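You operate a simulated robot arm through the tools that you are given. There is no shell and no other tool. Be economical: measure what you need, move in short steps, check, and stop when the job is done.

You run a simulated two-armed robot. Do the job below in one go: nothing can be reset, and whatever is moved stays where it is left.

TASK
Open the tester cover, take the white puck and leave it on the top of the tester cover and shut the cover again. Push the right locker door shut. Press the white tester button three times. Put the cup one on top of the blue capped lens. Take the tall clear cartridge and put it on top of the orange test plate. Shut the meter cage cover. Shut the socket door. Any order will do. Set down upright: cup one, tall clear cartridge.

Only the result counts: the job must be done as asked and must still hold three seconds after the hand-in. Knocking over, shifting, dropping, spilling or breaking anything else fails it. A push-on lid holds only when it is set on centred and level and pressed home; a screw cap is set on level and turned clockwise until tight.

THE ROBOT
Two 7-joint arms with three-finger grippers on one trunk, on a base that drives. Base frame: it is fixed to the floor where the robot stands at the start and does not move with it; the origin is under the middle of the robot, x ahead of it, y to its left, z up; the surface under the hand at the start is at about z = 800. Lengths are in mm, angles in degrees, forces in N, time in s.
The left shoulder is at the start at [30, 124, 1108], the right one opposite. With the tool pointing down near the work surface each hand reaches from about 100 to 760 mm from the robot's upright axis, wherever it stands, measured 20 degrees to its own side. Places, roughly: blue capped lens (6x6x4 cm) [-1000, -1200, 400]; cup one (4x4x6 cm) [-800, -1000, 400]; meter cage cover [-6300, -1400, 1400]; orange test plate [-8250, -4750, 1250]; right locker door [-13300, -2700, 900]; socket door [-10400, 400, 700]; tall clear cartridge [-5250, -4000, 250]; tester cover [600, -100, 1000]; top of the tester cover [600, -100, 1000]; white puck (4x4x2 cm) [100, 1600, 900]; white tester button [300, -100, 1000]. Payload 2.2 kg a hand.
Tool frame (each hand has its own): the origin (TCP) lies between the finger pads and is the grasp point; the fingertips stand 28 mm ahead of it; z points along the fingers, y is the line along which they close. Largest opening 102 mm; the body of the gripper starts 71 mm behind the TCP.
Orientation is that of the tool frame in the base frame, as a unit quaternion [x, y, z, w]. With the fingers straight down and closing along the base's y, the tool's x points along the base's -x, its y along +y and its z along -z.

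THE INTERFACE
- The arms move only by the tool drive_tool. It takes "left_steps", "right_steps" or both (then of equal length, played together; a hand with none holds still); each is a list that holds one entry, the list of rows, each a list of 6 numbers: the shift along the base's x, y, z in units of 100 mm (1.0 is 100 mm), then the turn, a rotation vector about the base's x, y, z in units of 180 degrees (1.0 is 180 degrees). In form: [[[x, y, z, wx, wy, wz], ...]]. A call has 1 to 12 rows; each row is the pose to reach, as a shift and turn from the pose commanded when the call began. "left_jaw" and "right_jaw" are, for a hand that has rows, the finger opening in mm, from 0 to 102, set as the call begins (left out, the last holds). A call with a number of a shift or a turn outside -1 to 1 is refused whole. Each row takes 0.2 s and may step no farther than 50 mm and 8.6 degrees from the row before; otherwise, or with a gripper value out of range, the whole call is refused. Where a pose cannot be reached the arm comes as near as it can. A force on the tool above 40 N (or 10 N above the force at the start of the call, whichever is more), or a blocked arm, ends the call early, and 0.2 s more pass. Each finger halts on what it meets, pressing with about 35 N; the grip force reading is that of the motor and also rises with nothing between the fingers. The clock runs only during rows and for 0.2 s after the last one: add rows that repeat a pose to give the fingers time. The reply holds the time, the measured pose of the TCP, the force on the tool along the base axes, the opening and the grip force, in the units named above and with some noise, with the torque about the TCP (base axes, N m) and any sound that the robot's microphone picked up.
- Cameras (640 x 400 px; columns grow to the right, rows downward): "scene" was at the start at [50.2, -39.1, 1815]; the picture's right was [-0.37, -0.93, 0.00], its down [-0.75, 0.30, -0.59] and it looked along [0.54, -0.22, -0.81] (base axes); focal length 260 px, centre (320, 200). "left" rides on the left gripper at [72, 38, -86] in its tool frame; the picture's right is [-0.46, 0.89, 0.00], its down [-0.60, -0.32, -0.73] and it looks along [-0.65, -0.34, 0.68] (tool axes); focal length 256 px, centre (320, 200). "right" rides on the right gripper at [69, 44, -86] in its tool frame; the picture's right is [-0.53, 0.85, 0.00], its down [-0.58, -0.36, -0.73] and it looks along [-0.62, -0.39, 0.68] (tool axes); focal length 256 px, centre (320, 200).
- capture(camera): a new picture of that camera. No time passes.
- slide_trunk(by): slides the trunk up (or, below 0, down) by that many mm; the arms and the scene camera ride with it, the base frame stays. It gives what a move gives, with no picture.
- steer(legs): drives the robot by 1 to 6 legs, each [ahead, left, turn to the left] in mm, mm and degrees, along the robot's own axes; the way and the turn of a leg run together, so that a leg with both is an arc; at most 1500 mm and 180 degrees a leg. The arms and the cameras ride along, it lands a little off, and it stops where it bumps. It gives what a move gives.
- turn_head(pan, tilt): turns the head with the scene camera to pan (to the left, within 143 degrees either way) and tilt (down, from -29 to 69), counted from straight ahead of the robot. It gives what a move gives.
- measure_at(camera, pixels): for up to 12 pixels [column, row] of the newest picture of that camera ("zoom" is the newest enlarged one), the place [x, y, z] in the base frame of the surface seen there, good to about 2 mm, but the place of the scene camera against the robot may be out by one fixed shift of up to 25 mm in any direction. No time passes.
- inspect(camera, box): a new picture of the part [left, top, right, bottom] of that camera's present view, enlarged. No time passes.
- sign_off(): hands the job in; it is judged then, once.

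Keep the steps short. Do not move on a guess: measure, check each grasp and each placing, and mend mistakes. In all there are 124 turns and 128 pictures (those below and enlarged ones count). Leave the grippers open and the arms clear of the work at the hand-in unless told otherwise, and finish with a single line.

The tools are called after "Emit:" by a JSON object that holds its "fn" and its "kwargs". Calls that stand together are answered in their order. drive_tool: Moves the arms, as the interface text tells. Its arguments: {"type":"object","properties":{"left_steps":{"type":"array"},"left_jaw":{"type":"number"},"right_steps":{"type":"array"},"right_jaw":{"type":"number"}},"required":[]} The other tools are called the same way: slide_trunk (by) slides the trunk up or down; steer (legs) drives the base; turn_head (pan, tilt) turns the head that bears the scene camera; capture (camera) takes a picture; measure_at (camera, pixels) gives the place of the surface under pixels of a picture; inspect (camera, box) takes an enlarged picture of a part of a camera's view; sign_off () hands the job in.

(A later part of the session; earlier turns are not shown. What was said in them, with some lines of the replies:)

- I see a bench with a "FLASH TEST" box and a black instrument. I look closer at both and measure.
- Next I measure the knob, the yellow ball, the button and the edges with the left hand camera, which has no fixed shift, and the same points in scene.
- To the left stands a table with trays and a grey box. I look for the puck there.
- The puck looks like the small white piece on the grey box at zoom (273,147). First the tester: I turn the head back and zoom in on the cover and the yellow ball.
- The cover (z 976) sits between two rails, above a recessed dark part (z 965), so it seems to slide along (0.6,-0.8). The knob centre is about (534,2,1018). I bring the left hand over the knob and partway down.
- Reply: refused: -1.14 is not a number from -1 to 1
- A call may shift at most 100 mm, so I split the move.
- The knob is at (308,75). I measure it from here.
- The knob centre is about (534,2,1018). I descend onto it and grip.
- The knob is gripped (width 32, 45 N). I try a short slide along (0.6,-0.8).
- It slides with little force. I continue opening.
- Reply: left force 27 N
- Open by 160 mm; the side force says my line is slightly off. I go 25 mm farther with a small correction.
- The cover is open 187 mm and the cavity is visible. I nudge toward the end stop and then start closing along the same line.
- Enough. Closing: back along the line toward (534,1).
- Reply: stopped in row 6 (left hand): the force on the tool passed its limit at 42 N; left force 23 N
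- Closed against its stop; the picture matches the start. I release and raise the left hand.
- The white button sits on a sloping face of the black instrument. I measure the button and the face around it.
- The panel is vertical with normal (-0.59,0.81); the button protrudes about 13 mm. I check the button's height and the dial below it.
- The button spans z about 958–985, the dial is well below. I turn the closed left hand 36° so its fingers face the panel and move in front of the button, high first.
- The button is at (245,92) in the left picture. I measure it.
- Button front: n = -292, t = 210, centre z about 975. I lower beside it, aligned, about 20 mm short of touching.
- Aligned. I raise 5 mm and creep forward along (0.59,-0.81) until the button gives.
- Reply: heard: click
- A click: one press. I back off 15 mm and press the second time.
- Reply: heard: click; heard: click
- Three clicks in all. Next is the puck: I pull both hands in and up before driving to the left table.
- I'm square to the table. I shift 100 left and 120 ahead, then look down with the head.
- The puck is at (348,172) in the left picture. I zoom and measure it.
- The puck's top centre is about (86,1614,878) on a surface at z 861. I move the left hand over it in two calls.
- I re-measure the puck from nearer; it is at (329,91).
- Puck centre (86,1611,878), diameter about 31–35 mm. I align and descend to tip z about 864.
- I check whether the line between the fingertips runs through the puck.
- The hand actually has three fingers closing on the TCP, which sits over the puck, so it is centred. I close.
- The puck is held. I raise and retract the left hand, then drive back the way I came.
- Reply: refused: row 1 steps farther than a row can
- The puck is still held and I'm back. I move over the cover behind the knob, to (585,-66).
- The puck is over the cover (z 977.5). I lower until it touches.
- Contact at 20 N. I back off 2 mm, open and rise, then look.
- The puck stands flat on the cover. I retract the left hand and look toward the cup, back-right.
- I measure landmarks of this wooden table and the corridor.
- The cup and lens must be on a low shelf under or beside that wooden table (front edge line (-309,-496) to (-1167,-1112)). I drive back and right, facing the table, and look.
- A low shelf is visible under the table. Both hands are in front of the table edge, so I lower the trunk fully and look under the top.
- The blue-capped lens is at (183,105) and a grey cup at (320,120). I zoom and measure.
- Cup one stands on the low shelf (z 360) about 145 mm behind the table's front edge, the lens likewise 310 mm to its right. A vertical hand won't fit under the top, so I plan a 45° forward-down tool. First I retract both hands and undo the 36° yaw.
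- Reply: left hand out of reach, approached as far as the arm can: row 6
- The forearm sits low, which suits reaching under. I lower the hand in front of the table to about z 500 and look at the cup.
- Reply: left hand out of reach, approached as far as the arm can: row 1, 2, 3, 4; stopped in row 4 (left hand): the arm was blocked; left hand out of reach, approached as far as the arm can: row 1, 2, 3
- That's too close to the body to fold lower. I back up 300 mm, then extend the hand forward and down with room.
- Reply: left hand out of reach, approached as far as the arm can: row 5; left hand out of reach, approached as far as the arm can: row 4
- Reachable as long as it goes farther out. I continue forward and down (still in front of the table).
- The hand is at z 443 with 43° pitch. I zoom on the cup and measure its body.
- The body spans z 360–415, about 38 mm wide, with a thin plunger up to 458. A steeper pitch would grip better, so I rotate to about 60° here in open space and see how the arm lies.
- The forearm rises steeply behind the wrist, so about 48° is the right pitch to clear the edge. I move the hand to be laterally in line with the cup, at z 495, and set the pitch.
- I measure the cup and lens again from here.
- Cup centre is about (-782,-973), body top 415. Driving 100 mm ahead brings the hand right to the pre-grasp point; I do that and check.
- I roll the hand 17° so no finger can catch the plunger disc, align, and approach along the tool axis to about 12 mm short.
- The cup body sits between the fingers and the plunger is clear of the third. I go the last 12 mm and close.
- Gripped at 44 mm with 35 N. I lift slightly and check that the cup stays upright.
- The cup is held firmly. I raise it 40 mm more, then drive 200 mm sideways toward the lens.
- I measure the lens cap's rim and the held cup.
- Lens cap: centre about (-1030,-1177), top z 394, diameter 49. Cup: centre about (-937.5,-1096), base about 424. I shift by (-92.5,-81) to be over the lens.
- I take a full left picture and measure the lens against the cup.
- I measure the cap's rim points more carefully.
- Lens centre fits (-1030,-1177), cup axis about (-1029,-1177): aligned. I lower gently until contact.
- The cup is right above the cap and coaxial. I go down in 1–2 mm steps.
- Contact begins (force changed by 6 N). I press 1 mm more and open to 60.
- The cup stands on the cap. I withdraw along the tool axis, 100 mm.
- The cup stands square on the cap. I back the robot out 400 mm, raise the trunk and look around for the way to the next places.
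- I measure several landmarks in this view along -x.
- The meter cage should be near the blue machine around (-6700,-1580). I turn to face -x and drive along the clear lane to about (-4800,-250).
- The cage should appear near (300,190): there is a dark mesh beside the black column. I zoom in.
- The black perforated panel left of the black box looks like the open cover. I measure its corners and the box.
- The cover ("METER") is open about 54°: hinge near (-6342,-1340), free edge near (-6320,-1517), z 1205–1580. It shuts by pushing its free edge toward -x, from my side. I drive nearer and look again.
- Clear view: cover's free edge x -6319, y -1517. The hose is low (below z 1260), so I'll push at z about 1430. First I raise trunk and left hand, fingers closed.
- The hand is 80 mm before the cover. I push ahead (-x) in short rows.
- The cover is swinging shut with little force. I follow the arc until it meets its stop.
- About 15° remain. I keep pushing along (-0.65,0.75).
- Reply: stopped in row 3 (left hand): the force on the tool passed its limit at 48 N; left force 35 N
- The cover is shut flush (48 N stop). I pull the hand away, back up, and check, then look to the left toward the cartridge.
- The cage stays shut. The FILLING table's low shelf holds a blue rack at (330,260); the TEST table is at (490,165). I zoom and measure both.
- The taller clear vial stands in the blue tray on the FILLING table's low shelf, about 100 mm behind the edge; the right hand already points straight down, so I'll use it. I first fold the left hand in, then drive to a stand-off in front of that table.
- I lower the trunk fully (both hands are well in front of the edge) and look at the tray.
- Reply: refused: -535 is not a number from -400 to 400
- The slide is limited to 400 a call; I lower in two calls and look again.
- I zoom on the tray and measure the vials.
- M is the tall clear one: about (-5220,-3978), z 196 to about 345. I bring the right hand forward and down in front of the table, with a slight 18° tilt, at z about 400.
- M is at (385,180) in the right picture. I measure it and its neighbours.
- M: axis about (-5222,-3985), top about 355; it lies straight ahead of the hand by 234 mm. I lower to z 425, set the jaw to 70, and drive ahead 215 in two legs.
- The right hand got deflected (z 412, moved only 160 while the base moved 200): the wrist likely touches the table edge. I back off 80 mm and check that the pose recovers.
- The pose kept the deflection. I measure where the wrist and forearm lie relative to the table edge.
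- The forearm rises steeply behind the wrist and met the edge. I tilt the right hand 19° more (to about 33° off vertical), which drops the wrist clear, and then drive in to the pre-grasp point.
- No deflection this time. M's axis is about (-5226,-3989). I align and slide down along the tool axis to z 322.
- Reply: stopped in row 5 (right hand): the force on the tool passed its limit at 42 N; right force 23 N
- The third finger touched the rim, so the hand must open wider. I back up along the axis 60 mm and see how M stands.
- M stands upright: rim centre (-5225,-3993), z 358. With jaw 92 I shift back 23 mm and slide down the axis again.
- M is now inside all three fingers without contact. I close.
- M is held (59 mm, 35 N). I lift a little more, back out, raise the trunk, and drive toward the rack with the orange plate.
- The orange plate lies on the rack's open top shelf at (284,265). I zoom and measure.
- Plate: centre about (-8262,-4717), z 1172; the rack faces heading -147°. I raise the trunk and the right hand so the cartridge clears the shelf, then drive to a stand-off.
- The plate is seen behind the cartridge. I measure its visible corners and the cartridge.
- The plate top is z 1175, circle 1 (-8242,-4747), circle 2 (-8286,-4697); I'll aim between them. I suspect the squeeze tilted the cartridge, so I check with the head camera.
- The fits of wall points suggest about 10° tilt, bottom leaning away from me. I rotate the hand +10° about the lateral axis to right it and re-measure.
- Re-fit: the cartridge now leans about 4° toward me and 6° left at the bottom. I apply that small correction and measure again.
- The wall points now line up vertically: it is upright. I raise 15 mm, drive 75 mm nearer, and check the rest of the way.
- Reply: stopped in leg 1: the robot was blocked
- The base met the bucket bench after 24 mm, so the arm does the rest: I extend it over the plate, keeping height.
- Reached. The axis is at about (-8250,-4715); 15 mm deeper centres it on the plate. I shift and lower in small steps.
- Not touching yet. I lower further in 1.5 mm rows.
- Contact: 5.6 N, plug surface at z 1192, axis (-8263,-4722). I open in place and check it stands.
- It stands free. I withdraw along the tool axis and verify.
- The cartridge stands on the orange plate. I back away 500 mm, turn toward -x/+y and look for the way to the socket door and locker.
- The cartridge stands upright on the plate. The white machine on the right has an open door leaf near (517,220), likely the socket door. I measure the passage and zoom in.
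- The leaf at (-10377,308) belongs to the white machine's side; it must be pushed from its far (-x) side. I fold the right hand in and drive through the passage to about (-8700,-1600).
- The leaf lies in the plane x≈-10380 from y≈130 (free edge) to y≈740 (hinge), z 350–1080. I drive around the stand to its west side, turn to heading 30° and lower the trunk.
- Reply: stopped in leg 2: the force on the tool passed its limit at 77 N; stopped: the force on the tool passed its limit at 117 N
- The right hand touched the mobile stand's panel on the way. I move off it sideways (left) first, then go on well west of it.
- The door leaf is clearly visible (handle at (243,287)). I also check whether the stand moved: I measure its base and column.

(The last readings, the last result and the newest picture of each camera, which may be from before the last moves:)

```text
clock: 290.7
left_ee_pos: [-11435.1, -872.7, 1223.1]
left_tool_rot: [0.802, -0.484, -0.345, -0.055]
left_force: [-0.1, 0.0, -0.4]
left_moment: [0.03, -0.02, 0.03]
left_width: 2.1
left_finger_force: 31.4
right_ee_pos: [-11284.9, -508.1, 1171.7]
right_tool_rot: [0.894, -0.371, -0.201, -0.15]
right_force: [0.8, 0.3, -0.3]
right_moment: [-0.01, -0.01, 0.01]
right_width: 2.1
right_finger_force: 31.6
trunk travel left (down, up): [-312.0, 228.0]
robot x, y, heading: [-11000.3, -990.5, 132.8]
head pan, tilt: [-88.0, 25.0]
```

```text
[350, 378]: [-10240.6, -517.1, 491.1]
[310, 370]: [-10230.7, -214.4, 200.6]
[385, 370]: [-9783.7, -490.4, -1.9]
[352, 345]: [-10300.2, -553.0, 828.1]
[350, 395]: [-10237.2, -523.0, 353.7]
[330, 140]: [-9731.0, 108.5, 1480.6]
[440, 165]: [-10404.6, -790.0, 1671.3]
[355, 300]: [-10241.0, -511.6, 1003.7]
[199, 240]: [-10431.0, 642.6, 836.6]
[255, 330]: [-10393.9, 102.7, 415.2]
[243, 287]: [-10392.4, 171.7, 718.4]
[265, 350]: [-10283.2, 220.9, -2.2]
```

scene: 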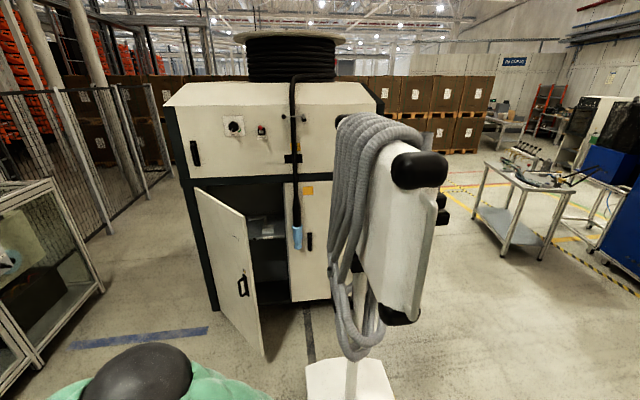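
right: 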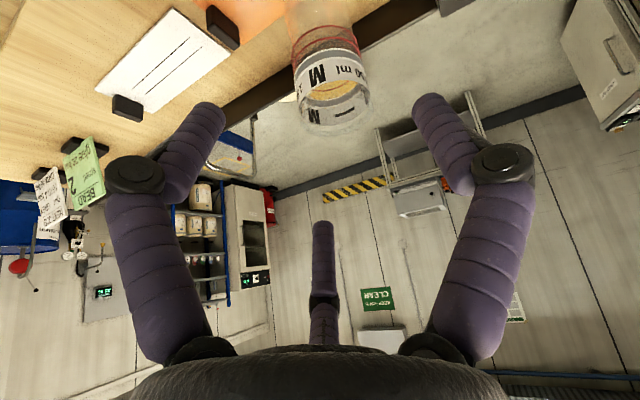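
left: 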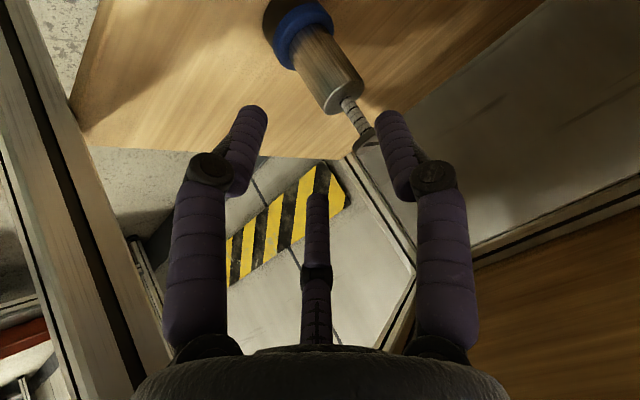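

The stand appears to be in place. Door: hinge about (-10405,690), free edge about (-10394,100); closed, the free edge goes to about (-9962,293). I'll push with the right hand: lower the trunk 200, pull the left hand back, drive north, and turn to heading 24°.

Emit:
{"fn": "slide_trunk", "kwargs": {"by": -200}}

Emit:
{"fn": "drive_tool", "kwargs": {"left_steps": [[[0.3, -0.33, 0, 0, 0, 0], [0.6, -0.66, 0, 0, 0, 0], [0.68, -0.73, 0, 0, 0, 0]]]}}

Emit:
{"fn": "steer", "kwargs": {"legs": [[754, -631, 0], [0, 0, -108.8]]}}

Emit:
{"fn": "turn_head", "kwargs": {"pan": 0, "tilt": 38}}

Emit:
{"fn": "capture", "kwargs": {"camera": "scene"}}

Emit:
{"fn": "measure_at", "kwargs": {"camera": "scene", "pixels": [[320, 150], [350, 170], [290, 150], [380, 200], [340, 220], [400, 160], [250, 150], [360, 150]]}}

```text
clock: 292.9
left_ee_pos: [-11436.3, -873.0, 1023.3]
left_tool_rot: [0.802, -0.484, -0.346, -0.056]
left_force: [0.0, 1.2, -0.5]
left_moment: [0.02, -0.02, -0.01]
left_width: 1.9
left_finger_force: 31.6
right_ee_pos: [-11284.6, -508.1, 970.8]
right_tool_rot: [0.894, -0.372, -0.2, -0.15]
right_force: [0.4, 0.0, 0.7]
right_moment: [-0.05, -0.02, 0.01]
right_width: 2.0
right_finger_force: 31.5
trunk travel left (down, up): [-112.0, 428.0]
robot x, y, heading: [-10998.8, -991.2, 132.7]
head pan, tilt: [-88.0, 25.0]
```

```text
clock: 293.7
left_ee_pos: [-11366.4, -944.0, 1022.5]
left_tool_rot: [0.802, -0.484, -0.346, -0.056]
left_force: [0.5, -0.7, 0.9]
left_moment: [-0.02, 0.01, 0.01]
left_width: 2.2
left_finger_force: 31.5
right_ee_pos: [-11284.9, -509.3, 970.6]
right_tool_rot: [0.894, -0.371, -0.201, -0.15]
right_force: [0.0, 0.0, 0.2]
right_moment: [0.03, -0.01, -0.01]
right_width: 2.1
right_finger_force: 31.6
trunk travel left (down, up): [-112.0, 428.0]
robot x, y, heading: [-10997.8, -990.8, 132.8]
head pan, tilt: [-88.0, 25.0]
```

```text
clock: 303.4
left_ee_pos: [-10878.8, 304.4, 1022.5]
left_tool_rot: [-0.065, 0.935, 0.153, 0.314]
left_force: [-0.9, 0.2, -0.5]
left_moment: [-0.02, 0.01, 0.03]
left_width: 2.3
left_finger_force: 31.2
right_ee_pos: [-10497.6, 79.7, 970.5]
right_tool_rot: [-0.21, 0.945, -0.007, 0.251]
right_force: [-0.1, -0.3, 0.1]
right_moment: [0.02, -0.01, -0.01]
right_width: 2.0
right_finger_force: 31.7
trunk travel left (down, up): [-112.0, 428.0]
robot x, y, heading: [-11051.6, -25.0, 23.0]
head pan, tilt: [-88.0, 25.0]
```

```text
clock: 305.0
left_ee_pos: [-10879.6, 305.8, 1023.9]
left_tool_rot: [-0.065, 0.935, 0.153, 0.314]
left_force: [0.3, 0.0, 0.4]
left_moment: [-0.02, -0.01, -0.01]
left_width: 2.1
left_finger_force: 31.3
right_ee_pos: [-10497.9, 80.1, 970.4]
right_tool_rot: [-0.21, 0.945, -0.007, 0.251]
right_force: [0.6, 0.4, -0.8]
right_moment: [0.01, 0.01, 0.0]
right_width: 2.1
right_finger_force: 31.8
trunk travel left (down, up): [-112.0, 428.0]
robot x, y, heading: [-11048.9, -23.2, 23.0]
head pan, tilt: [0.0, 38.0]
```

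```text
12 pictures are left
```

scene: 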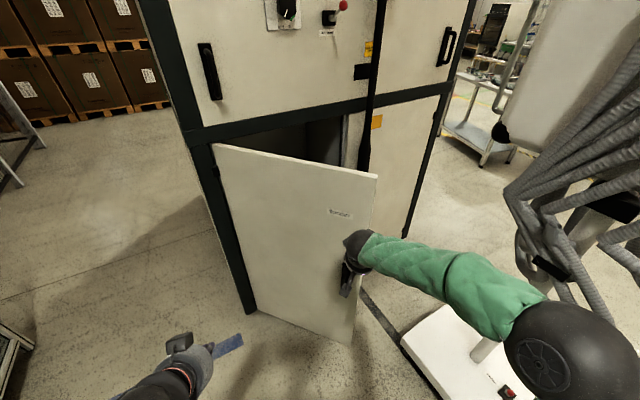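

```text
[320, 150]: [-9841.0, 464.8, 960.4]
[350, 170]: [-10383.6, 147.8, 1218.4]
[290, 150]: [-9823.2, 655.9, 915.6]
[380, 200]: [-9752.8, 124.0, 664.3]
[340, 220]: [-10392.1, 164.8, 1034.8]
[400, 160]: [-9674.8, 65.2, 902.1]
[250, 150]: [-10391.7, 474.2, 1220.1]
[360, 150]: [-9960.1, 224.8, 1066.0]
```

The right hand is 100 mm before the leaf near its free edge. I shift it 30 mm toward the hinge side and drive ahead 250 mm, pushing the leaf.

Emit:
{"fn": "drive_tool", "kwargs": {"right_steps": [[[-0.12, 0.3, 0, 0, 0, 0], [-0.12, 0.3, 0, 0, 0, 0]]]}}

Emit:
{"fn": "steer", "kwargs": {"legs": [[130, 0, 0], [120, 0, 0]]}}

Emit:
{"fn": "inspect", "kwargs": {"camera": "scene", "box": [100, 0, 640, 400]}}

```text
clock: 305.6
left_ee_pos: [-10878.4, 305.2, 1024.3]
left_tool_rot: [-0.065, 0.935, 0.152, 0.314]
left_force: [-0.2, -0.1, 0.7]
left_moment: [0.02, 0.01, -0.01]
left_width: 2.1
left_finger_force: 32.0
right_ee_pos: [-10508.9, 112.0, 971.1]
right_tool_rot: [-0.209, 0.945, -0.007, 0.251]
right_force: [0.5, -0.3, 1.1]
right_moment: [-0.01, -0.01, 0.01]
right_width: 2.1
right_finger_force: 30.9
trunk travel left (down, up): [-112.0, 428.0]
robot x, y, heading: [-11047.7, -25.3, 23.1]
head pan, tilt: [0.0, 38.0]
```

```text
clock: 307.7
left_ee_pos: [-10651.2, 402.5, 1023.7]
left_tool_rot: [-0.066, 0.935, 0.154, 0.314]
left_force: [-0.4, 0.6, -1.0]
left_moment: [-0.02, 0.02, -0.01]
left_width: 2.1
left_finger_force: 31.5
right_ee_pos: [-10282.0, 209.3, 969.7]
right_tool_rot: [-0.212, 0.945, -0.007, 0.25]
right_force: [0.1, 0.0, -0.3]
right_moment: [-0.01, 0.02, -0.02]
right_width: 2.3
right_finger_force: 31.5
trunk travel left (down, up): [-112.0, 428.0]
robot x, y, heading: [-10825.2, 70.5, 23.3]
head pan, tilt: [0.0, 38.0]
```

```text
1.00 times, centred on (370, 200) of scene (not enlarged: the box is as wide or as high as the picture)
```

zoom: 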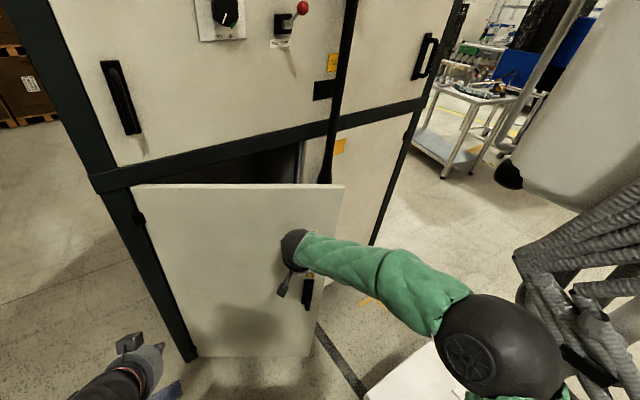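

The leaf is turning in. To keep the elbow away from the stand I push on with the arm.

Emit:
{"fn": "drive_tool", "kwargs": {"right_steps": [[[0.35, 0.17, 0, 0, 0, 0], [0.7, 0.35, 0, 0, 0, 0], [0.85, 0.43, 0, 0, 0, 0]]]}}

Emit:
{"fn": "drive_tool", "kwargs": {"right_steps": [[[0.33, 0.2, 0, 0, 0, 0], [0.66, 0.42, 0, 0, 0, 0], [0.82, 0.55, 0, 0, 0, 0]]]}}

Emit:
{"fn": "capture", "kwargs": {"camera": "scene"}}

Emit:
{"fn": "measure_at", "kwargs": {"camera": "scene", "pixels": [[250, 200], [200, 200], [300, 260], [160, 190], [220, 160], [540, 330], [560, 290], [600, 260]]}}

```text
clock: 308.5
left_ee_pos: [-10651.1, 401.3, 1022.9]
left_tool_rot: [-0.066, 0.935, 0.154, 0.314]
left_force: [0.4, -1.1, -0.6]
left_moment: [-0.02, -0.02, -0.01]
left_width: 2.2
left_finger_force: 31.6
right_ee_pos: [-10198.5, 252.8, 971.3]
right_tool_rot: [-0.212, 0.945, -0.007, 0.25]
right_force: [-0.2, -0.1, 0.9]
right_moment: [0.01, -0.03, 0.0]
right_width: 2.0
right_finger_force: 31.2
trunk travel left (down, up): [-112.0, 428.0]
robot x, y, heading: [-10823.6, 70.9, 22.9]
head pan, tilt: [0.0, 38.0]
```

```text
clock: 309.3
left_ee_pos: [-10650.9, 402.9, 1023.4]
left_tool_rot: [-0.065, 0.934, 0.154, 0.315]
left_force: [1.2, 0.0, -0.5]
left_moment: [0.01, -0.01, 0.03]
left_width: 2.1
left_finger_force: 31.6
right_ee_pos: [-10118.5, 305.8, 972.2]
right_tool_rot: [-0.211, 0.945, -0.008, 0.25]
right_force: [-0.2, 0.2, 0.2]
right_moment: [-0.03, -0.03, 0.03]
right_width: 2.4
right_finger_force: 31.0
trunk travel left (down, up): [-112.0, 428.0]
robot x, y, heading: [-10820.9, 72.2, 22.9]
head pan, tilt: [0.0, 38.0]
```

```text
10 pictures are left
```

scene: 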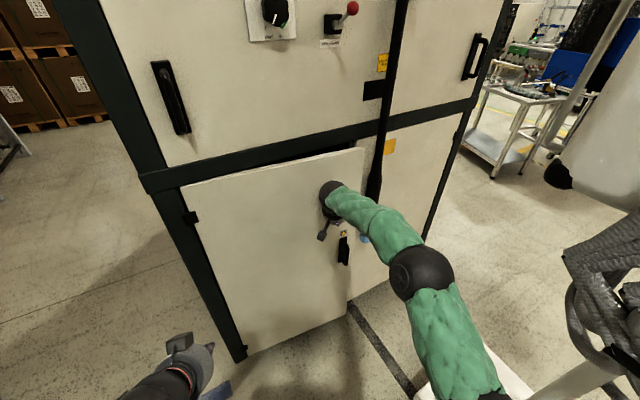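

```text
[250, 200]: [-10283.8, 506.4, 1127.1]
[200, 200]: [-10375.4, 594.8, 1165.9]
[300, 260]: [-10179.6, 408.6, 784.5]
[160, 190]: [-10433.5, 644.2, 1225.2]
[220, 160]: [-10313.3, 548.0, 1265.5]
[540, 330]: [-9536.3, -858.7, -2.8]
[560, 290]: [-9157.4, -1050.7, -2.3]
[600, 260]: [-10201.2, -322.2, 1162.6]
```

Nearly shut (leaf at 316°, a narrow gap remains). I press along its normal (0.69,0.72) until the stop.

Emit:
{"fn": "drive_tool", "kwargs": {"right_steps": [[[0.1, 0.1, 0, 0, 0, 0], [0.2, 0.21, 0, 0, 0, 0], [0.3, 0.31, 0, 0, 0, 0], [0.4, 0.42, 0, 0, 0, 0], [0.5, 0.52, 0, 0, 0, 0], [0.6, 0.62, 0, 0, 0, 0]]]}}

Emit:
{"fn": "capture", "kwargs": {"camera": "scene"}}

```text
clock: 310.3
left_ee_pos: [-10653.2, 402.1, 1023.9]
left_tool_rot: [-0.065, 0.935, 0.153, 0.315]
left_force: [0.0, 0.4, -0.1]
left_moment: [0.0, 0.01, -0.03]
left_width: 2.0
left_finger_force: 31.1
right_ee_pos: [-10081.5, 340.3, 970.0]
right_tool_rot: [-0.212, 0.946, -0.011, 0.246]
right_force: [-7.4, -5.2, 2.0]
right_moment: [0.6, -0.59, 0.5]
right_width: 2.3
right_finger_force: 31.4
trunk travel left (down, up): [-112.0, 428.0]
robot x, y, heading: [-10821.2, 71.0, 22.9]
head pan, tilt: [0.0, 38.0]
stopped in row 4 (right hand): the force on the tool passed its limit at 51 N (the readings are from after the stop); the commanded pose is now the measured one
```

```text
9 pictures are left
```

scene: 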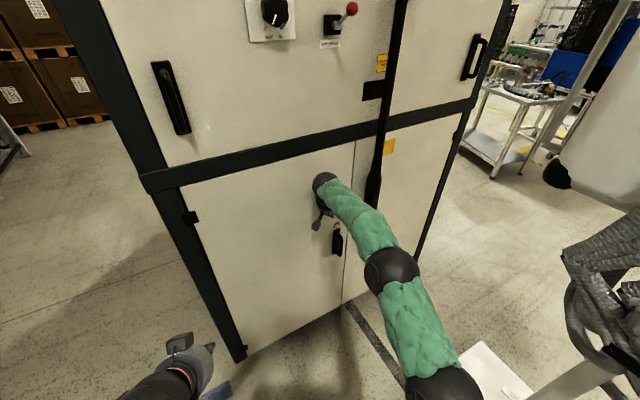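

The socket door is flush shut. I pull the hand back, back up, turn around and drive toward the locker, then look.

Emit:
{"fn": "drive_tool", "kwargs": {"right_steps": [[[-0.15, -0.15, 0, 0, 0, 0], [-0.4, -0.35, 0, 0, 0, 0], [-0.75, -0.55, 0, 0, 0, 0], [-1.0, -0.65, 0, 0, 0, 0]]]}}

Emit:
{"fn": "drive_tool", "kwargs": {"right_steps": [[[-0.4, -0.16, 0, 0, 0, 0], [-0.8, -0.32, 0, 0, 0, 0], [-1.0, -0.4, 0, 0, 0, 0]]]}}

Emit:
{"fn": "steer", "kwargs": {"legs": [[-250, 0, 0], [0, 0, -167.8], [800, 400, 0], [800, 400, 0]]}}

Emit:
{"fn": "turn_head", "kwargs": {"pan": 0, "tilt": 20}}

Emit:
{"fn": "capture", "kwargs": {"camera": "scene"}}

Emit:
{"fn": "measure_at", "kwargs": {"camera": "scene", "pixels": [[300, 180], [330, 180], [360, 180], [270, 180], [240, 180], [390, 180], [320, 220], [350, 220], [280, 220], [320, 140], [360, 140], [320, 260]]}}

```text
clock: 311.3
left_ee_pos: [-10652.4, 401.3, 1022.3]
left_tool_rot: [-0.065, 0.935, 0.154, 0.314]
left_force: [-0.3, 0.2, 0.4]
left_moment: [-0.03, -0.04, -0.02]
left_width: 2.2
left_finger_force: 31.6
right_ee_pos: [-10183.1, 275.7, 970.4]
right_tool_rot: [-0.213, 0.945, -0.01, 0.248]
right_force: [-0.3, 0.2, -1.1]
right_moment: [0.01, -0.01, -0.01]
right_width: 2.3
right_finger_force: 31.3
trunk travel left (down, up): [-112.0, 428.0]
robot x, y, heading: [-10824.6, 73.2, 22.8]
head pan, tilt: [0.0, 38.0]
```

```text
clock: 312.1
left_ee_pos: [-10651.5, 402.0, 1022.4]
left_tool_rot: [-0.066, 0.934, 0.154, 0.315]
left_force: [0.5, 0.9, 0.9]
left_moment: [-0.04, 0.02, 0.0]
left_width: 2.1
left_finger_force: 31.8
right_ee_pos: [-10282.9, 236.4, 970.5]
right_tool_rot: [-0.212, 0.946, -0.01, 0.247]
right_force: [-0.3, -0.7, 0.1]
right_moment: [-0.02, -0.01, -0.01]
right_width: 2.3
right_finger_force: 30.9
trunk travel left (down, up): [-112.0, 428.0]
robot x, y, heading: [-10822.6, 73.2, 23.3]
head pan, tilt: [0.0, 38.0]
```

```text
clock: 329.3
left_ee_pos: [-11936.1, -1976.1, 1021.5]
left_tool_rot: [0.921, 0.171, -0.295, 0.187]
left_force: [-0.1, -0.2, 0.0]
left_moment: [0.02, 0.01, 0.0]
left_width: 2.1
left_finger_force: 31.3
right_ee_pos: [-12332.7, -1898.7, 970.6]
right_tool_rot: [0.915, 0.319, -0.246, 0.017]
right_force: [0.3, -1.6, -0.2]
right_moment: [-0.02, 0.03, 0.03]
right_width: 2.1
right_finger_force: 31.3
trunk travel left (down, up): [-112.0, 428.0]
robot x, y, heading: [-11845.4, -1620.9, -144.2]
head pan, tilt: [0.0, 38.0]
```

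```text
clock: 330.1
left_ee_pos: [-11937.0, -1975.4, 1023.6]
left_tool_rot: [0.921, 0.172, -0.295, 0.189]
left_force: [0.0, 1.1, 0.1]
left_moment: [-0.01, 0.01, -0.01]
left_width: 2.2
left_finger_force: 30.8
right_ee_pos: [-12332.5, -1899.1, 971.2]
right_tool_rot: [0.915, 0.319, -0.246, 0.018]
right_force: [0.6, 0.7, -1.1]
right_moment: [0.02, -0.02, 0.03]
right_width: 2.1
right_finger_force: 31.1
trunk travel left (down, up): [-112.0, 428.0]
robot x, y, heading: [-11841.9, -1614.6, -143.7]
head pan, tilt: [0.0, 20.0]
```

```text
8 pictures are left
```

scene: 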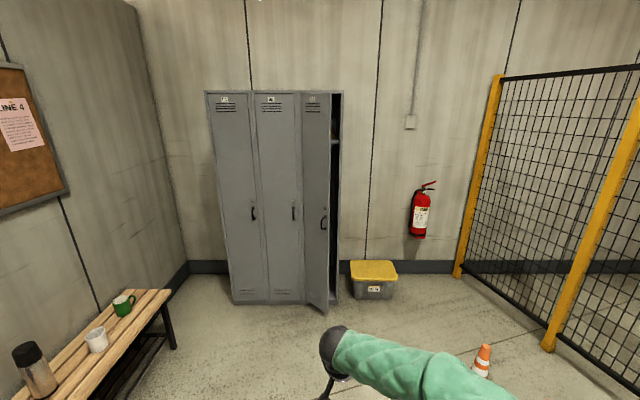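

```text
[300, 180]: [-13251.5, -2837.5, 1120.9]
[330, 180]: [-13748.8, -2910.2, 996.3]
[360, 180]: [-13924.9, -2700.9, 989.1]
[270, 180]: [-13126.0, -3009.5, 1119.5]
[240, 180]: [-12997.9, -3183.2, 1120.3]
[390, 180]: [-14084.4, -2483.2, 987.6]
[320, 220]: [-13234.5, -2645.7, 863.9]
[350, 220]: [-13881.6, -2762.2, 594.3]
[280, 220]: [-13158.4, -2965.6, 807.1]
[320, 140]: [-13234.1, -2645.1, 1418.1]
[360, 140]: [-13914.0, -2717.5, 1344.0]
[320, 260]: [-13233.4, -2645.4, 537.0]
```

The third locker's door stands 42° open: hinge about (-13255,-2832), free edge about (-13222,-2535). I drive up, turn to heading -165° and check the hand against the leaf.

Emit:
{"fn": "steer", "kwargs": {"legs": [[1045, 290, 0], [0, 0, -21.3]]}}

Emit:
{"fn": "turn_head", "kwargs": {"pan": -5, "tilt": 35}}

Emit:
{"fn": "capture", "kwargs": {"camera": "scene"}}

Emit:
{"fn": "measure_at", "kwargs": {"camera": "scene", "pixels": [[300, 150], [270, 150], [330, 150], [240, 150], [310, 200], [280, 200], [350, 180], [210, 150], [320, 120], [340, 220]]}}

```text
clock: 336.8
left_ee_pos: [-12724.8, -2764.3, 1023.1]
left_tool_rot: [0.937, 0.002, -0.323, 0.131]
left_force: [-0.4, -0.6, -0.3]
left_moment: [-0.01, -0.04, -0.01]
left_width: 2.0
left_finger_force: 31.6
right_ee_pos: [-13068.6, -2550.0, 970.2]
right_tool_rot: [0.958, 0.149, -0.244, -0.027]
right_force: [-0.4, 0.0, 0.0]
right_moment: [-0.02, 0.0, 0.0]
right_width: 1.9
right_finger_force: 31.1
trunk travel left (down, up): [-112.0, 428.0]
robot x, y, heading: [-12512.9, -2463.6, -165.0]
head pan, tilt: [0.0, 20.0]
```

```text
clock: 337.5
left_ee_pos: [-12725.3, -2762.9, 1022.7]
left_tool_rot: [0.937, 0.002, -0.324, 0.132]
left_force: [0.0, 0.2, -0.1]
left_moment: [-0.02, 0.01, 0.01]
left_width: 1.9
left_finger_force: 31.5
right_ee_pos: [-13068.2, -2550.4, 971.0]
right_tool_rot: [0.957, 0.149, -0.245, -0.028]
right_force: [-0.2, -0.8, 0.3]
right_moment: [-0.02, 0.02, -0.01]
right_width: 2.0
right_finger_force: 31.1
trunk travel left (down, up): [-112.0, 428.0]
robot x, y, heading: [-12512.9, -2458.7, -164.8]
head pan, tilt: [-5.0, 35.0]
```

```text
7 pictures are left
```

scene: 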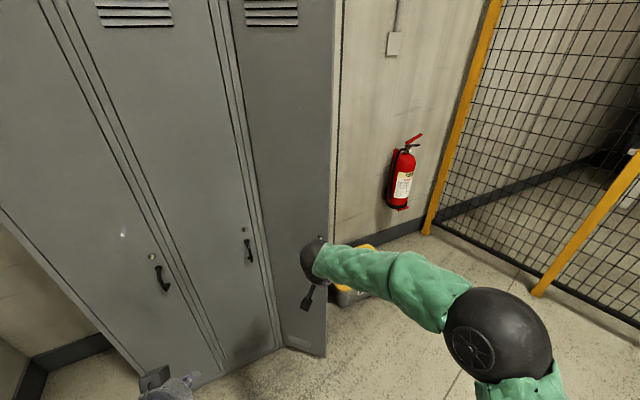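

```text
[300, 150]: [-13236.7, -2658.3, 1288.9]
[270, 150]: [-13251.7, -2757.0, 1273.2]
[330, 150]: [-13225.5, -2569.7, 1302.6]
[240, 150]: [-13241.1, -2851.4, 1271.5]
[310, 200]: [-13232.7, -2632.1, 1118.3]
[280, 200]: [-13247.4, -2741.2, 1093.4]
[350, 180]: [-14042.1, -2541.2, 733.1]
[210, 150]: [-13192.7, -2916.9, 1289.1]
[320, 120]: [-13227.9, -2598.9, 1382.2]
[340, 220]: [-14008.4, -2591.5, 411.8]
```

The hand (y -2550) is just outside the free edge (y about -2562). I shift it 45 mm toward the hinge and 40 up (above the handle), then drive ahead 230.

Emit:
{"fn": "drive_tool", "kwargs": {"right_steps": [[[0, -0.25, 0.2, 0, 0, 0], [0, -0.45, 0.4, 0, 0, 0], [0, -0.45, 0.4, 0, 0, 0]]]}}

Emit:
{"fn": "steer", "kwargs": {"legs": [[130, 0, 0], [100, 0, 0]]}}

Emit:
{"fn": "capture", "kwargs": {"camera": "scene"}}

Emit:
{"fn": "measure_at", "kwargs": {"camera": "scene", "pixels": [[200, 120], [230, 120], [260, 120], [290, 120], [150, 120], [100, 120], [270, 160], [310, 120]]}}

```text
clock: 338.3
left_ee_pos: [-12724.3, -2764.0, 1023.4]
left_tool_rot: [0.937, 0.003, -0.324, 0.132]
left_force: [0.1, -0.7, 0.3]
left_moment: [0.01, -0.01, -0.01]
left_width: 2.1
left_finger_force: 31.2
right_ee_pos: [-13069.6, -2597.0, 1012.3]
right_tool_rot: [0.958, 0.148, -0.245, -0.027]
right_force: [-0.2, -0.1, 0.5]
right_moment: [-0.02, 0.04, 0.01]
right_width: 2.2
right_finger_force: 31.1
trunk travel left (down, up): [-112.0, 428.0]
robot x, y, heading: [-12512.1, -2460.5, -164.8]
head pan, tilt: [-5.0, 35.0]
```

```text
clock: 340.4
left_ee_pos: [-12948.7, -2823.1, 1023.2]
left_tool_rot: [0.937, 0.0, -0.324, 0.131]
left_force: [-0.7, 0.7, -0.2]
left_moment: [0.03, -0.02, 0.02]
left_width: 2.1
left_finger_force: 31.7
right_ee_pos: [-13292.4, -2657.3, 1011.6]
right_tool_rot: [0.958, 0.147, -0.245, -0.028]
right_force: [-1.0, 0.8, -1.1]
right_moment: [0.02, -0.03, 0.0]
right_width: 2.2
right_finger_force: 31.6
trunk travel left (down, up): [-112.0, 428.0]
robot x, y, heading: [-12731.7, -2520.3, -164.7]
head pan, tilt: [-5.0, 35.0]
```

```text
6 pictures are left
```

scene: 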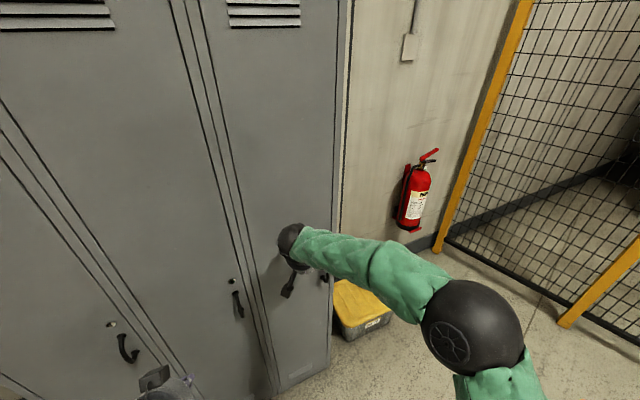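

```text
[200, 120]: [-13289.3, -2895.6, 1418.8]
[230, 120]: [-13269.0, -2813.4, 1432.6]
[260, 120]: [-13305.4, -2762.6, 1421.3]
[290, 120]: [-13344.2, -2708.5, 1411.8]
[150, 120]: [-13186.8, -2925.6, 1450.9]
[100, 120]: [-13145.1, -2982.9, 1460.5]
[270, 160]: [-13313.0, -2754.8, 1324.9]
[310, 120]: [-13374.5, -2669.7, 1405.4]
```

The leaf is now flush with its neighbours within about a millimetre. I press along its normal until it stops.

Emit:
{"fn": "drive_tool", "kwargs": {"right_steps": [[[-0.08, -0.06, 0, 0, 0, 0], [-0.16, -0.12, 0, 0, 0, 0], [-0.24, -0.18, 0, 0, 0, 0], [-0.32, -0.24, 0, 0, 0, 0], [-0.4, -0.3, 0, 0, 0, 0], [-0.5, -0.36, 0, 0, 0, 0]]]}}

Emit:
{"fn": "drive_tool", "kwargs": {"right_steps": [[[0.1, 0.08, 0, 0, 0, 0], [0.4, 0.25, 0, 0, 0, 0], [0.8, 0.4, 0, 0, 0, 0], [1.0, 0.45, 0, 0, 0, 0]]]}}

Emit:
{"fn": "capture", "kwargs": {"camera": "scene"}}

Emit:
{"fn": "measure_at", "kwargs": {"camera": "scene", "pixels": [[260, 120], [290, 120], [310, 120], [230, 120], [150, 120], [100, 120]]}}

```text
clock: 341.8
left_ee_pos: [-12942.6, -2820.3, 1024.1]
left_tool_rot: [0.936, 0.001, -0.325, 0.133]
left_force: [0.1, 0.2, -0.6]
left_moment: [0.02, 0.0, 0.0]
left_width: 1.9
left_finger_force: 31.3
right_ee_pos: [-13332.0, -2685.9, 1012.0]
right_tool_rot: [0.959, 0.145, -0.243, -0.03]
right_force: [28.3, 18.6, 6.8]
right_moment: [-2.08, 2.94, 0.84]
right_width: 2.2
right_finger_force: 31.8
trunk travel left (down, up): [-112.0, 428.0]
robot x, y, heading: [-12729.8, -2519.0, -165.1]
head pan, tilt: [-5.0, 35.0]
stopped in row 6 (right hand): the force on the tool passed its limit at 52 N (the readings are from after the stop); the commanded pose is now the measured one
```

```text
clock: 342.8
left_ee_pos: [-12947.2, -2823.6, 1023.5]
left_tool_rot: [0.937, 0.001, -0.323, 0.131]
left_force: [-0.5, -0.4, -0.8]
left_moment: [-0.01, 0.01, 0.03]
left_width: 2.1
left_finger_force: 31.0
right_ee_pos: [-13236.4, -2641.6, 1008.3]
right_tool_rot: [0.959, 0.147, -0.242, -0.031]
right_force: [-0.1, 0.3, 0.2]
right_moment: [0.0, 0.01, -0.01]
right_width: 2.3
right_finger_force: 31.8
trunk travel left (down, up): [-112.0, 428.0]
robot x, y, heading: [-12731.6, -2520.8, -164.5]
head pan, tilt: [-5.0, 35.0]
```

```text
5 pictures are left
```

scene: 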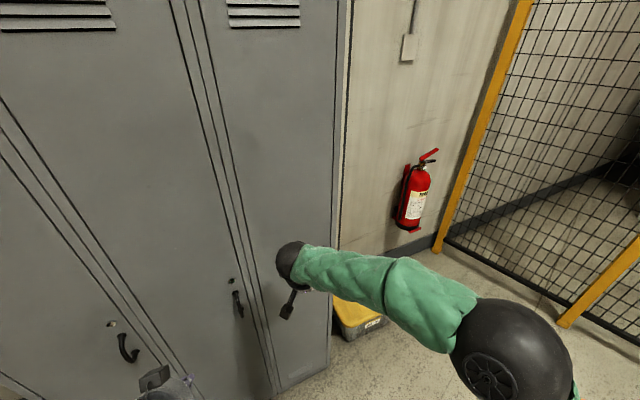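

```text
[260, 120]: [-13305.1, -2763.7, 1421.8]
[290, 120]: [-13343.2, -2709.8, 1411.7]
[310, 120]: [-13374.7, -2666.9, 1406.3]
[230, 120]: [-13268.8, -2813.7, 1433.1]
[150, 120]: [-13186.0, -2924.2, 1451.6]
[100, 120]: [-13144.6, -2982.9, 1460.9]
```

The locker door is shut and stays shut. I back off 300 mm and open both grippers clear of everything.

Emit:
{"fn": "steer", "kwargs": {"legs": [[-300, 0, 0]]}}

Emit:
{"fn": "drive_tool", "kwargs": {"left_steps": [[[0, 0, 0, 0, 0, 0], [0, 0, 0, 0, 0, 0], [0, 0, 0, 0, 0, 0], [0, 0, 0, 0, 0, 0], [0, 0, 0, 0, 0, 0]]], "right_steps": [[[0, 0, 0, 0, 0, 0], [0, 0, 0, 0, 0, 0], [0, 0, 0, 0, 0, 0], [0, 0, 0, 0, 0, 0], [0, 0, 0, 0, 0, 0]]], "left_jaw": 100, "right_jaw": 100}}

Emit:
{"fn": "capture", "kwargs": {"camera": "scene"}}

```text
clock: 344.9
left_ee_pos: [-12643.4, -2742.8, 1022.4]
left_tool_rot: [0.937, 0.004, -0.324, 0.132]
left_force: [0.0, 0.0, 0.5]
left_moment: [0.0, 0.04, -0.02]
left_width: 2.5
left_finger_force: 31.2
right_ee_pos: [-12934.9, -2562.1, 1009.3]
right_tool_rot: [0.959, 0.149, -0.241, -0.029]
right_force: [-1.1, -0.8, 1.2]
right_moment: [0.0, 0.0, 0.04]
right_width: 2.0
right_finger_force: 31.5
trunk travel left (down, up): [-112.0, 428.0]
robot x, y, heading: [-12431.2, -2439.4, -164.7]
head pan, tilt: [-5.0, 35.0]
```

```text
clock: 346.1
left_ee_pos: [-12644.5, -2741.9, 1022.8]
left_tool_rot: [0.937, 0.003, -0.324, 0.132]
left_force: [0.0, -0.4, -0.2]
left_moment: [0.01, 0.02, -0.01]
left_width: 100.0
left_finger_force: 0.1
right_ee_pos: [-12936.1, -2561.7, 1008.5]
right_tool_rot: [0.958, 0.151, -0.24, -0.029]
right_force: [-0.6, -0.3, -0.1]
right_moment: [-0.03, 0.01, -0.01]
right_width: 99.8
right_finger_force: 0.0
trunk travel left (down, up): [-112.0, 428.0]
robot x, y, heading: [-12433.7, -2437.5, -165.0]
head pan, tilt: [-5.0, 35.0]
```

```text
4 pictures are left
```

scene: 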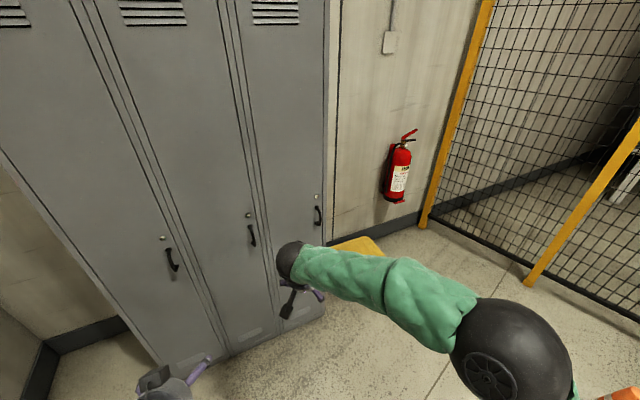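

All seven parts are done, the grippers are open and the arms are clear, so I hand in.

Emit:
{"fn": "sign_off", "kwargs": {}}

```text
The job is handed in.
```

All seven parts of the job are done and handed in, but the right hand bumped the mobile stand by the white machine (force stops at 77 N and 117 N); it looked unmoved, which I could not confirm.
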